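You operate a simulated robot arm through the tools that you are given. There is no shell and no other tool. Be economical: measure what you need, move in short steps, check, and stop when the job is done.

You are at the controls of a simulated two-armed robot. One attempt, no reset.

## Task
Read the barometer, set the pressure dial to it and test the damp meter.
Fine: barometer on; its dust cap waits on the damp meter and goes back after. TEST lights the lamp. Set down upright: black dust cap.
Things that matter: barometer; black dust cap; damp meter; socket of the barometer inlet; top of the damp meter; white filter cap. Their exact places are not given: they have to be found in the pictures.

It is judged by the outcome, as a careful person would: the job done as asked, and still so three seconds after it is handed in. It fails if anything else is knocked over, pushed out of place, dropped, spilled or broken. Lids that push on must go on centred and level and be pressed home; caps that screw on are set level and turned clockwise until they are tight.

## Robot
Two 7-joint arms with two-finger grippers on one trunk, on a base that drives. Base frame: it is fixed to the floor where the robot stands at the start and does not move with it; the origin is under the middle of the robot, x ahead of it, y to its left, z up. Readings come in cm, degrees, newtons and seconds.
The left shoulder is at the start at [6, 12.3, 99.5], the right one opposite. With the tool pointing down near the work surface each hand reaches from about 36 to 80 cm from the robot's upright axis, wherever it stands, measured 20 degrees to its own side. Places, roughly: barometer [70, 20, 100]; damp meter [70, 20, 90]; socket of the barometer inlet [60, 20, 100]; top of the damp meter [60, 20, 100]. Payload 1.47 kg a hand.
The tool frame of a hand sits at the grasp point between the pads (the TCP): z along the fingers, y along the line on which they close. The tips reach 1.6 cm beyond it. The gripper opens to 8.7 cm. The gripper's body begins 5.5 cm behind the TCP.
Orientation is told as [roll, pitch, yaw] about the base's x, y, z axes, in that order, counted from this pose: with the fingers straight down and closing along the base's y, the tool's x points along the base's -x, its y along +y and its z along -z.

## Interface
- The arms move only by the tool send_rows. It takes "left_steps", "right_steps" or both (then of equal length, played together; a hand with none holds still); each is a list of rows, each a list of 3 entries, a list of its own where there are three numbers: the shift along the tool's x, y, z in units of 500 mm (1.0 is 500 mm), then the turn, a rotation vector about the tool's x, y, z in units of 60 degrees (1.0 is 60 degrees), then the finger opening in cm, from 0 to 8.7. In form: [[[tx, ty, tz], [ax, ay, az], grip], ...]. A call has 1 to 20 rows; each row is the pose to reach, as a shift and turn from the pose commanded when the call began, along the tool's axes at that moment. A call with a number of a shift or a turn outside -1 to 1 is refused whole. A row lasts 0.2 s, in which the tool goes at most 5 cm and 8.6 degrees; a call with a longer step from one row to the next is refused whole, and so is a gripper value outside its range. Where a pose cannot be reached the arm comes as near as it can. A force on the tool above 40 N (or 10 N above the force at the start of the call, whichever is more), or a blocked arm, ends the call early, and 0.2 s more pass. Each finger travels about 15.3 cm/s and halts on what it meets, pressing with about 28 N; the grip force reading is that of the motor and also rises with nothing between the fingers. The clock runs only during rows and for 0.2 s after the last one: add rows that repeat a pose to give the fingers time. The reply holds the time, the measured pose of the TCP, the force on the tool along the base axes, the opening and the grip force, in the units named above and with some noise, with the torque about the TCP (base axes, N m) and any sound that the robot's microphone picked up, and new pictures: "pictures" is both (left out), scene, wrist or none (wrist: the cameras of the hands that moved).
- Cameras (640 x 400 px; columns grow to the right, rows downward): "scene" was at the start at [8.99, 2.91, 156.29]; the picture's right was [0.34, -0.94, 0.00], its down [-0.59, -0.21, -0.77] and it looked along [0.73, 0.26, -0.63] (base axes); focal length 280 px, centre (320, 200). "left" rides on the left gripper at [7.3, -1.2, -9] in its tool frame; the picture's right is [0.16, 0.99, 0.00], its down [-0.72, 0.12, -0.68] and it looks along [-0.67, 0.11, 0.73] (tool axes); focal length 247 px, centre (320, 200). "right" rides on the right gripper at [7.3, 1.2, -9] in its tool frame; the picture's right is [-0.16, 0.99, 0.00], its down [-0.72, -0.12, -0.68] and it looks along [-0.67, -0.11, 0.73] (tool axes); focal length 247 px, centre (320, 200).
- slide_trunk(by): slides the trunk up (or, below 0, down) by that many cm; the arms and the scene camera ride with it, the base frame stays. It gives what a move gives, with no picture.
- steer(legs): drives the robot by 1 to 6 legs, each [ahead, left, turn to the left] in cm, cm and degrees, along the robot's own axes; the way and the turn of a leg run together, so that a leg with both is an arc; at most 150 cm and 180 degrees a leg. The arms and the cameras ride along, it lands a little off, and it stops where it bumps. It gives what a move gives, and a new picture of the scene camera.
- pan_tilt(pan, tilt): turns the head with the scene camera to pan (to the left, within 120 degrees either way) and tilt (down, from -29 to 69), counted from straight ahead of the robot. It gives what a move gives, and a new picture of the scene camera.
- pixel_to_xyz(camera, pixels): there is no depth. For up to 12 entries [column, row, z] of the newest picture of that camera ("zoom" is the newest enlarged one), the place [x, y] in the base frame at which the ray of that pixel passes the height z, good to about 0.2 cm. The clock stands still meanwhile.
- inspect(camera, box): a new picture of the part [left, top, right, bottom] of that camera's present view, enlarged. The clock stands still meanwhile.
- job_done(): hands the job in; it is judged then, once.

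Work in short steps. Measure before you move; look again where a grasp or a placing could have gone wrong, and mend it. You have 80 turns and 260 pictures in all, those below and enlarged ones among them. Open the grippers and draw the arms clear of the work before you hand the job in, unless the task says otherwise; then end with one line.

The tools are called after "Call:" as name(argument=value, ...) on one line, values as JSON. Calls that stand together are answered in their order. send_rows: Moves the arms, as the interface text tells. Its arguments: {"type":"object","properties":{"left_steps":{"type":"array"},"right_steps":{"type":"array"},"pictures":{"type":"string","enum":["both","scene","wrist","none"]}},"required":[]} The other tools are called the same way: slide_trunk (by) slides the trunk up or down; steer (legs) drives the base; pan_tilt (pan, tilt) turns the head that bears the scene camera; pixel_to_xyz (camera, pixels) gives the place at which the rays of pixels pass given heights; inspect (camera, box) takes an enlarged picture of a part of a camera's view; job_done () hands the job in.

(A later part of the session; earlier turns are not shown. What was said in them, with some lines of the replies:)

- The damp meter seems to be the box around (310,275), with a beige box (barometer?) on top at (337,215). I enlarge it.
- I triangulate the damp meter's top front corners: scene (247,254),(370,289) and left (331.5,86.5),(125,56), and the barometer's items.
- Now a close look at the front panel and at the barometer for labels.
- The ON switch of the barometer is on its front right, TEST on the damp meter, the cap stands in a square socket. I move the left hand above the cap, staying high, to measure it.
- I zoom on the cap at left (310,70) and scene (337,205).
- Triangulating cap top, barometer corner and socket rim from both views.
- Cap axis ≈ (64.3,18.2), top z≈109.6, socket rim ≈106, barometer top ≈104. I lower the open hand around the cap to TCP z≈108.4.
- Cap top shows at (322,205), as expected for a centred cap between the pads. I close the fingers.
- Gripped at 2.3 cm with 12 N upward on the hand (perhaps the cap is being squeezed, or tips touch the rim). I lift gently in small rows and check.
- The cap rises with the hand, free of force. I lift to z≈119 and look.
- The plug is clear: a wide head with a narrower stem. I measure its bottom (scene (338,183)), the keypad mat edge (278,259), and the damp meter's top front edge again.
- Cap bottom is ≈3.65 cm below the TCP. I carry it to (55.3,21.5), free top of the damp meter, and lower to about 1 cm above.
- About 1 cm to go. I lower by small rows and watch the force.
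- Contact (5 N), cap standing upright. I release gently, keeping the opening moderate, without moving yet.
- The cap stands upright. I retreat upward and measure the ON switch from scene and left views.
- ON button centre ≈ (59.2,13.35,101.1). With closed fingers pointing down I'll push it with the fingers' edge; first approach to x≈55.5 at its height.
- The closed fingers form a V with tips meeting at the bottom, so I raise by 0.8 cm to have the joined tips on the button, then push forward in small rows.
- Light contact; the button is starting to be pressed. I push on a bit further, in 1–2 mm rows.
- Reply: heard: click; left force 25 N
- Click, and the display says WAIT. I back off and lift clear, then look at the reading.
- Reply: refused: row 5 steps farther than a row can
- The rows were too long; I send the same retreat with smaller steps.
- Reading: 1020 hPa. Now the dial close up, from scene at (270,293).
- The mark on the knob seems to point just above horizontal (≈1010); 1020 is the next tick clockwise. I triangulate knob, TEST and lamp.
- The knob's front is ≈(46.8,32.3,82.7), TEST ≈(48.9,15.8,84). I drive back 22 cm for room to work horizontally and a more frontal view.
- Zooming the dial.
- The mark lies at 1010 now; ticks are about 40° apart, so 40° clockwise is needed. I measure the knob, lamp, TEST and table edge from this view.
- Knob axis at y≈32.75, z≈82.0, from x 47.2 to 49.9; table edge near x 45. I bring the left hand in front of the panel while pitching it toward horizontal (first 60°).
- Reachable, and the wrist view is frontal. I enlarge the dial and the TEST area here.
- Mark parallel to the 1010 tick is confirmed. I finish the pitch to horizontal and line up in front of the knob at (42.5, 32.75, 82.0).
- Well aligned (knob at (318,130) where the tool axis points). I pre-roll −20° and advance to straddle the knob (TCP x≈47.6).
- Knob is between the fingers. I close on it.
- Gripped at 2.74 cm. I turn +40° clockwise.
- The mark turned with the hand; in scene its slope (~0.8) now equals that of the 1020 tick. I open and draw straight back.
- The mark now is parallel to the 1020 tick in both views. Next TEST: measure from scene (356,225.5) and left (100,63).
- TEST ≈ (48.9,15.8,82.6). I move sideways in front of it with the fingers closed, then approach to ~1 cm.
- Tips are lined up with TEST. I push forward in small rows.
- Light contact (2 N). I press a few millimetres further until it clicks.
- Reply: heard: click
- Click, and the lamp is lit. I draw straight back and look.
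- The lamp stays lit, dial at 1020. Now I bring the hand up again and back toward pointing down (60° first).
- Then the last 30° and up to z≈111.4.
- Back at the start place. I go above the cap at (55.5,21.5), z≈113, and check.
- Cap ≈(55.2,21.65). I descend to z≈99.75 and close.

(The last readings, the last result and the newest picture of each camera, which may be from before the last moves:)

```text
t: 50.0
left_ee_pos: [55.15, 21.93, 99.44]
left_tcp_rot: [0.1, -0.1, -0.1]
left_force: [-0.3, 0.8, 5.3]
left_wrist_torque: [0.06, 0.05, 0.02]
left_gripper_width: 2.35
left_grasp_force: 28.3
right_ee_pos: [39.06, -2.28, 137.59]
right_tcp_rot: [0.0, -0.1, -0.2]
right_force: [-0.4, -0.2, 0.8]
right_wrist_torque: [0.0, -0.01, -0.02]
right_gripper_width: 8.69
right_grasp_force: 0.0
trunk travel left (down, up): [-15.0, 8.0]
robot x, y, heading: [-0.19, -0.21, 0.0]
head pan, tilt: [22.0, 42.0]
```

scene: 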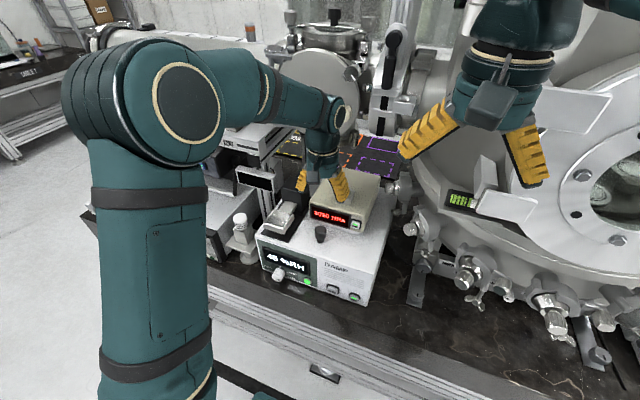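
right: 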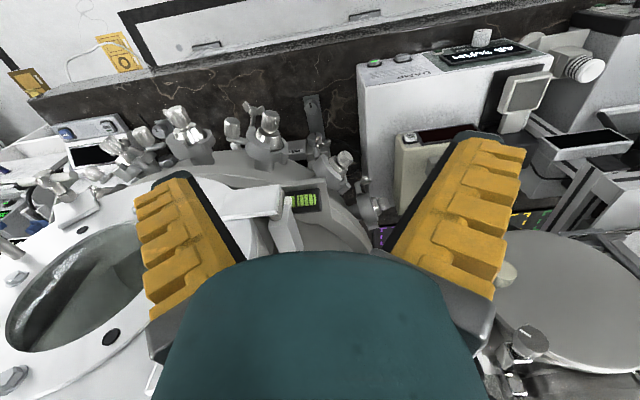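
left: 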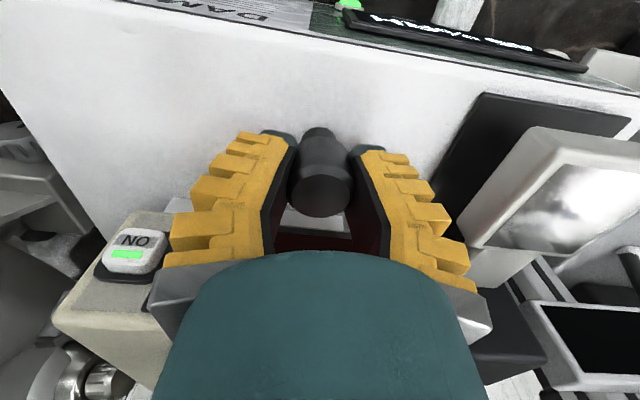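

Gripped upright again. I lift 20 cm, then move over the socket.

Call:
send_rows(left_steps=[[[0, 0, -0.03], [0, 0, 0], 1.8], [[0, 0, -0.1], [0, 0, 0], 1.8], [[0, 0, -0.18], [0, 0, 0], 1.8], [[0, 0, -0.26], [0, 0, 0], 1.8], [[0, 0, -0.32], [0, 0, 0], 1.8], [[-0.06, -0.026, -0.32], [0, 0, 0], 1.8], [[-0.12, -0.052, -0.32], [0, 0, 0], 1.8], [[-0.184, -0.073, -0.32], [0, 0, 0], 1.8], [[-0.184, -0.073, -0.32], [0, 0, 0], 1.8]])

Call:
inspect(camera="left", box=[220, 50, 420, 250])

Call:
inspect(camera="scene", box=[280, 140, 400, 240])

```text
t: 52.0
left_ee_pos: [64.3, 18.21, 115.49]
left_tcp_rot: [-0.1, 0.0, 0.0]
left_force: [0.0, 0.2, 0.3]
left_wrist_torque: [0.01, -0.03, 0.02]
left_gripper_width: 2.07
left_grasp_force: 28.3
right_ee_pos: [39.03, -2.17, 137.67]
right_tcp_rot: [0.0, 0.0, 0.0]
right_force: [-0.5, 0.9, 0.1]
right_wrist_torque: [0.01, 0.0, 0.02]
right_gripper_width: 8.72
right_grasp_force: 0.1
trunk travel left (down, up): [-15.0, 8.0]
robot x, y, heading: [-0.03, -0.08, 0.1]
head pan, tilt: [22.0, 42.0]
```

scene: 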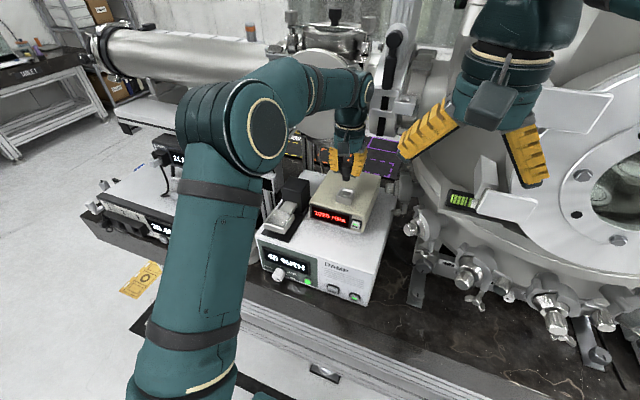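
left: 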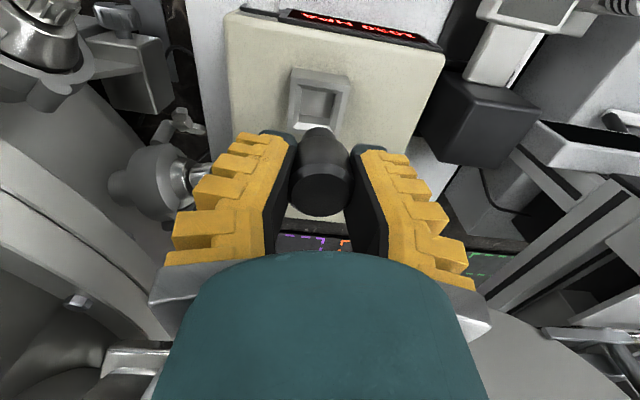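

```text
2.00 times, centred on (320, 150) of left
```

zoom: 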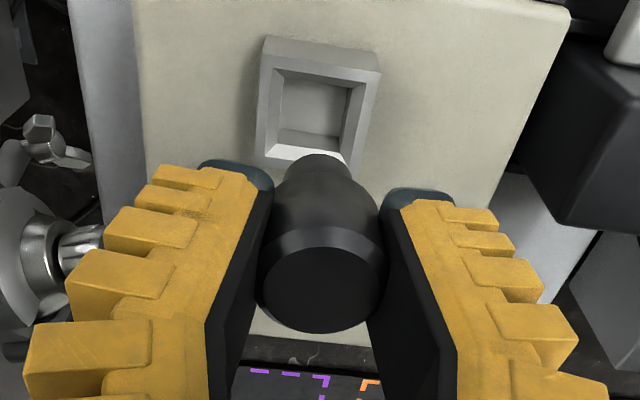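

```text
4.00 times, centred on (340, 190) of scene
```

zoom: 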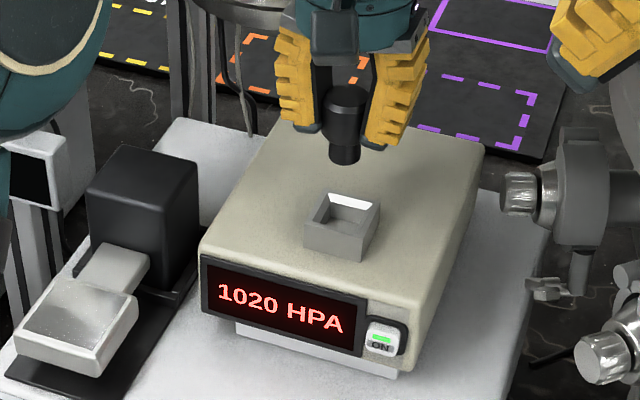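

Cap held upright, above the socket at (64.3,18.2). I lower to z≈110.6 (stem just above the rim) and check the alignment.

Call:
send_rows(left_steps=[[[-0.001, -0.001, 0.05], [0, 0, 0], 1.8], [[-0.001, -0.001, 0.09], [0, 0, 0], 1.8], [[-0.001, -0.001, 0.098], [0, 0, 0], 1.8], [[-0.001, -0.001, 0.098], [0, 0, 0], 1.8]], pictures="wrist")

Call:
inspect(camera="left", box=[260, 90, 380, 240])

Call:
inspect(camera="scene", box=[310, 165, 374, 210])

```text
t: 53.0
left_ee_pos: [64.43, 18.27, 110.54]
left_tcp_rot: [0.2, 0.0, -0.1]
left_force: [-0.4, 0.3, -0.6]
left_wrist_torque: [-0.01, 0.0, -0.02]
left_gripper_width: 2.01
left_grasp_force: 28.3
right_ee_pos: [39.1, -2.28, 137.56]
right_tcp_rot: [0.0, 0.0, 0.0]
right_force: [0.5, -0.3, 0.0]
right_wrist_torque: [0.02, 0.0, 0.0]
right_gripper_width: 8.69
right_grasp_force: 0.1
trunk travel left (down, up): [-15.0, 8.0]
robot x, y, heading: [-0.12, -0.01, 0.1]
head pan, tilt: [22.0, 42.0]
```

left: 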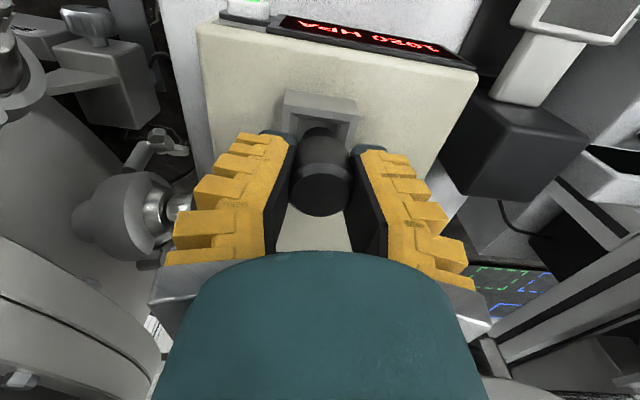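

```text
2.67 times, centred on (320, 165) of left
```

zoom: 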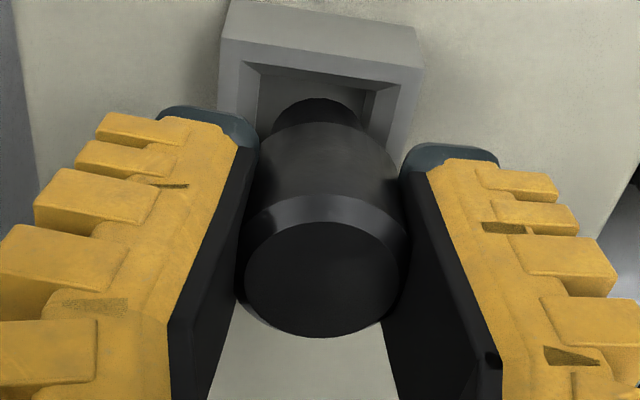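

```text
8.89 times, centred on (342, 188) of scene
```

zoom: 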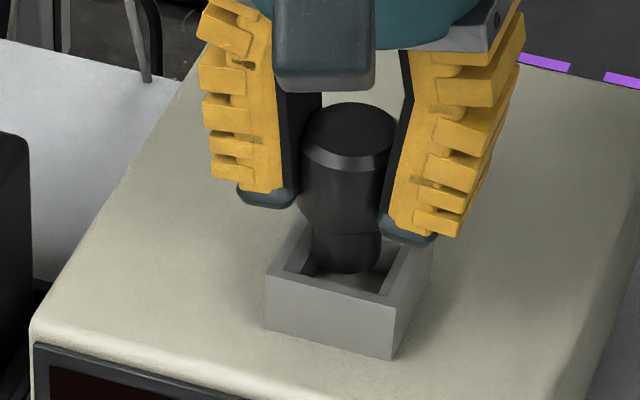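

The stem looks centred over the hole. I lower in small rows toward seat (z≈108).

Call:
send_rows(left_steps=[[[0, -0.002, 0.015], [0, 0, 0], 1.8], [[0, -0.002, 0.03], [0, 0, 0], 1.8], [[0, -0.002, 0.04], [0, 0, 0], 1.8], [[0, -0.002, 0.046], [0, 0, 0], 1.8], [[0, -0.002, 0.046], [0, 0, 0], 1.8]], pictures="wrist")

Call:
inspect(camera="scene", box=[310, 165, 374, 210])

```text
t: 54.2
left_ee_pos: [64.43, 18.08, 108.5]
left_tcp_rot: [0.2, -0.3, -0.1]
left_force: [2.8, 3.6, 24.3]
left_wrist_torque: [0.09, -0.07, 0.0]
left_gripper_width: 2.6
left_grasp_force: 28.3
right_ee_pos: [39.0, -2.29, 137.65]
right_tcp_rot: [0.1, -0.1, -0.1]
right_force: [-0.4, 0.1, -0.2]
right_wrist_torque: [-0.01, -0.02, 0.02]
right_gripper_width: 8.67
right_grasp_force: 0.1
trunk travel left (down, up): [-15.0, 8.0]
robot x, y, heading: [-0.06, -0.21, -0.1]
head pan, tilt: [22.0, 42.0]
```

left: 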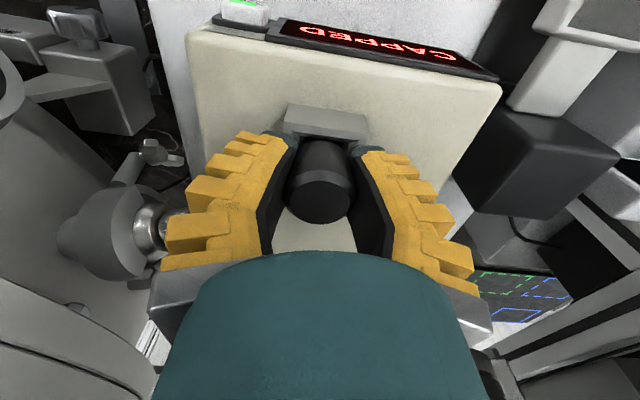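

```text
8.89 times, centred on (342, 188) of scene
```

zoom: 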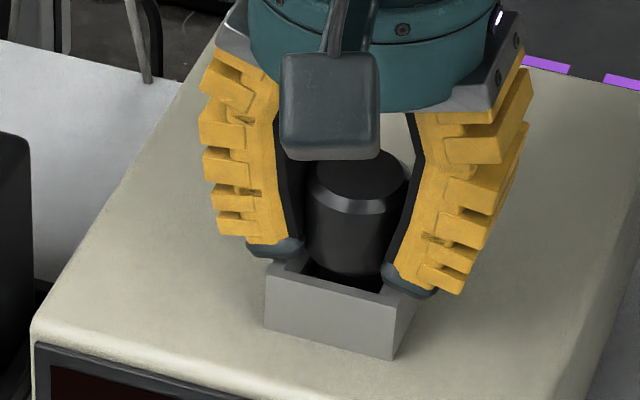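

The display reads CAPPED and the seat is reached (24 N). I release, lift, and compare the cap with its first position.

Call:
send_rows(left_steps=[[[0, 0, -0.004], [0, 0, 0], 2.6], [[0, 0, -0.004], [0, 0, 0], 3.5], [[0, 0, -0.004], [0, 0, 0], 5], [[0, 0, -0.004], [0, 0, 0], 6.5], [[0, 0, -0.06], [0, 0, 0], 7], [[0, 0, -0.14], [0, 0, 0], 7], [[0, 0, -0.22], [0, 0, 0], 7], [[0, 0, -0.3], [0, 0, 0], 7], [[0, 0, -0.3], [0, 0, 0], 7]])

Call:
inspect(camera="scene", box=[300, 160, 390, 235])

Call:
inspect(camera="left", box=[230, 0, 420, 120])

```text
t: 56.2
left_ee_pos: [64.5, 18.1, 123.27]
left_tcp_rot: [0.1, 0.0, 0.0]
left_force: [-0.4, -0.2, -0.2]
left_wrist_torque: [-0.02, 0.0, 0.0]
left_gripper_width: 7.32
left_grasp_force: 2.5
right_ee_pos: [39.04, -2.31, 137.59]
right_tcp_rot: [0.0, -0.1, -0.1]
right_force: [0.5, -0.3, 0.5]
right_wrist_torque: [0.01, 0.02, 0.02]
right_gripper_width: 8.71
right_grasp_force: 0.1
trunk travel left (down, up): [-15.0, 8.0]
robot x, y, heading: [-0.35, 0.34, 0.0]
head pan, tilt: [22.0, 42.0]
```

scene: 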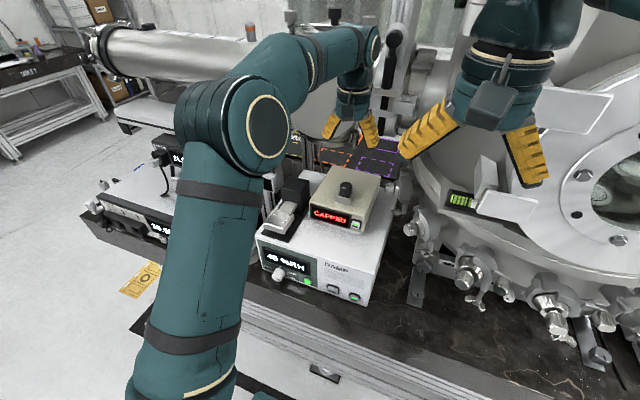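
left: 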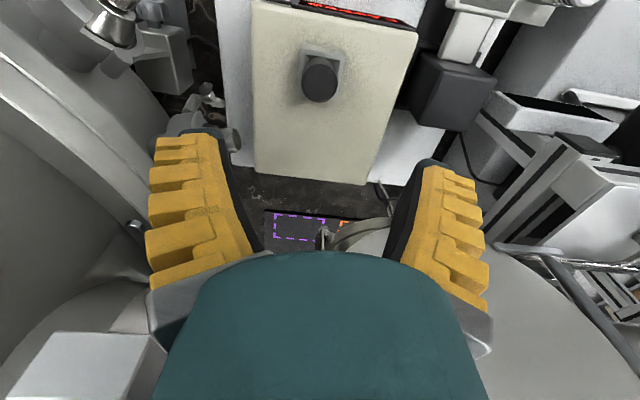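

```text
5.33 times, centred on (345, 198) of scene
```

zoom: 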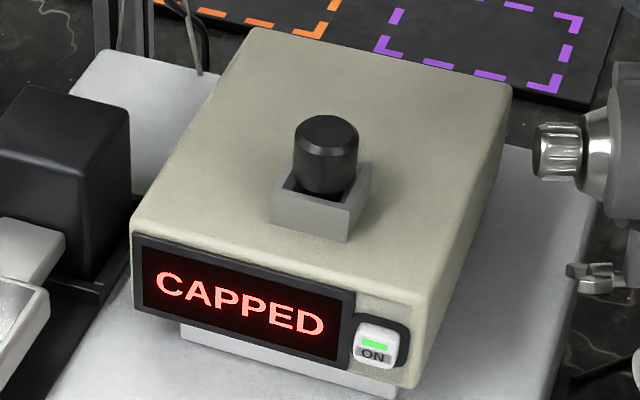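

```text
3.33 times, centred on (325, 60) of left
```

zoom: 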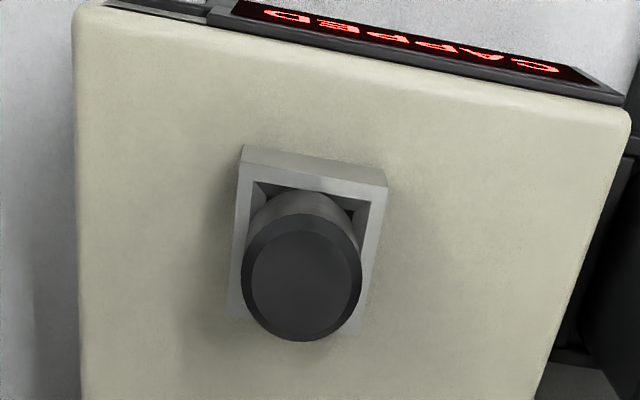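

It sits upright and centred as at first. To be sure it's home I press gently on its top with closed fingers (contact expected at TCP z≈111.2).

Call:
send_rows(left_steps=[[[0, 0.001, 0.06], [0, 0, 0], 4], [[0, 0.001, 0.12], [0, 0, 0], 1], [[0, 0.001, 0.18], [0, 0, 0], 0], [[0, 0.001, 0.22], [0, 0, 0], 0], [[0, 0.001, 0.234], [0, 0, 0], 0], [[0, 0.001, 0.242], [0, 0, 0], 0], [[0, 0.001, 0.248], [0, 0, 0], 0], [[0, 0.001, 0.248], [0, 0, 0], 0]], pictures="wrist")

```text
t: 58.0
left_ee_pos: [64.45, 18.2, 111.12]
left_tcp_rot: [0.0, -0.2, -0.2]
left_force: [3.3, 0.9, 18.2]
left_wrist_torque: [-0.03, -0.08, 0.02]
left_gripper_width: 0.59
left_grasp_force: 28.2
right_ee_pos: [38.86, -2.3, 137.64]
right_tcp_rot: [0.1, 0.2, -0.1]
right_force: [-0.2, -0.3, 0.3]
right_wrist_torque: [0.0, 0.0, 0.0]
right_gripper_width: 8.71
right_grasp_force: 0.1
trunk travel left (down, up): [-15.0, 8.0]
robot x, y, heading: [-0.06, -0.22, -0.2]
head pan, tilt: [22.0, 42.0]
```

left: 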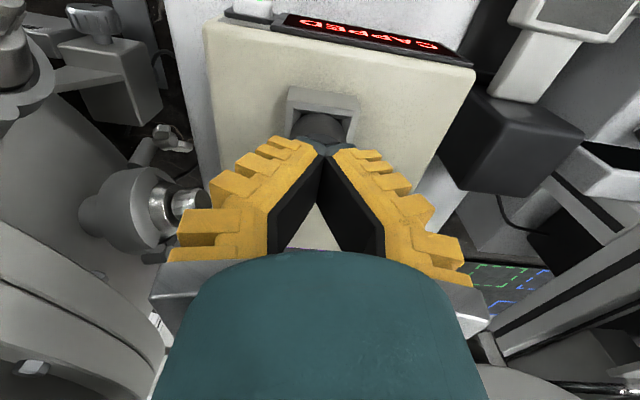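

Firm at the expected height with 18 N: the cap is home. I lift off and draw the arm back to its starting place.

Call:
send_rows(left_steps=[[[0, 0, -0.06], [0, 0, 0], 0], [[0, 0, -0.14], [0, 0, 0], 0], [[0, 0, -0.22], [0, 0, 0], 1], [[0, 0, -0.3], [0, 0, 0], 3], [[0.05, 0.04, -0.34], [0, 0, 0], 5], [[0.11, 0.09, -0.37], [0, 0, 0], 7], [[0.17, 0.14, -0.38], [0, 0, 0], 8], [[0.23, 0.19, -0.38], [0, 0, 0], 8], [[0.29, 0.24, -0.38], [0, 0, 0], 8], [[0.35, 0.29, -0.38], [0, 0, 0], 8], [[0.41, 0.34, -0.38], [0, 0, 0], 8], [[0.43, 0.36, -0.38], [0, 0, 0], 8]])

Call:
inspect(camera="scene", box=[220, 150, 420, 310])

Call:
inspect(camera="scene", box=[252, 245, 316, 290])

```text
t: 60.6
left_ee_pos: [43.0, 36.19, 129.88]
left_tcp_rot: [0.1, 0.0, -0.2]
left_force: [0.0, 0.8, 0.3]
left_wrist_torque: [-0.03, 0.01, 0.0]
left_gripper_width: 8.17
left_grasp_force: 1.0
right_ee_pos: [39.18, -2.31, 137.68]
right_tcp_rot: [0.0, 0.0, -0.2]
right_force: [0.4, -0.2, -0.3]
right_wrist_torque: [0.01, -0.03, 0.03]
right_gripper_width: 8.71
right_grasp_force: 0.1
trunk travel left (down, up): [-15.0, 8.0]
robot x, y, heading: [0.03, -0.07, 0.1]
head pan, tilt: [22.0, 42.0]
```

scene: 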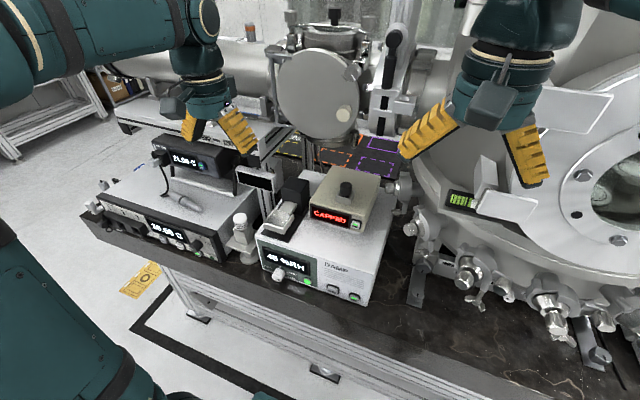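
left: 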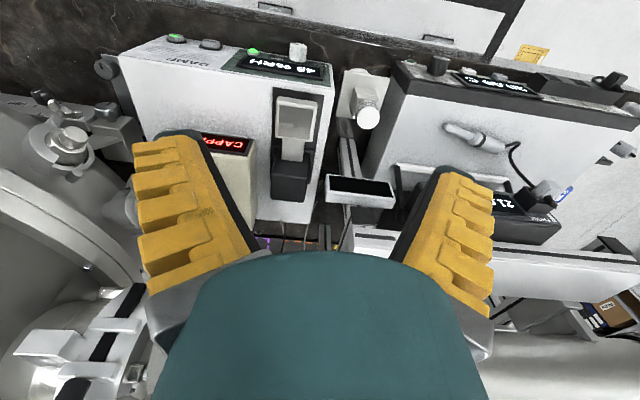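

```text
2.50 times, centred on (320, 230) of scene
```

zoom: 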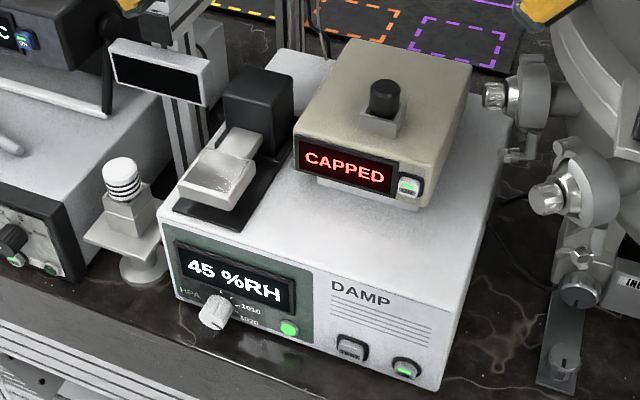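

```text
8.89 times, centred on (284, 268) of scene
```

zoom: 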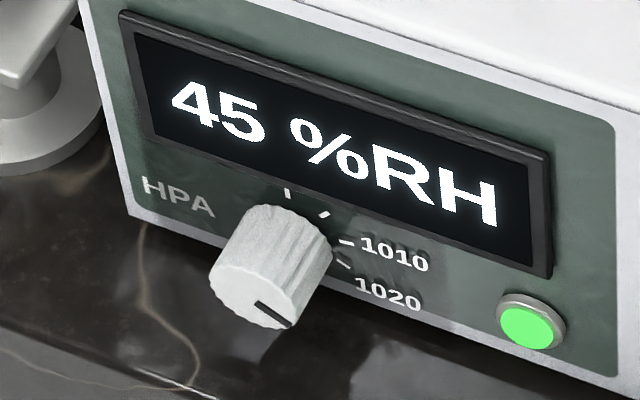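

Everything is in place: dial at 1020, lamp lit, cap back on, barometer on, arms clear. I hand it in.

Call:
job_done()

```text
The job is handed in.
```

The barometer is on and read 1020 hPa, the pressure dial is set to 1020, TEST lit the lamp, and the black dust cap is back on and pressed home.
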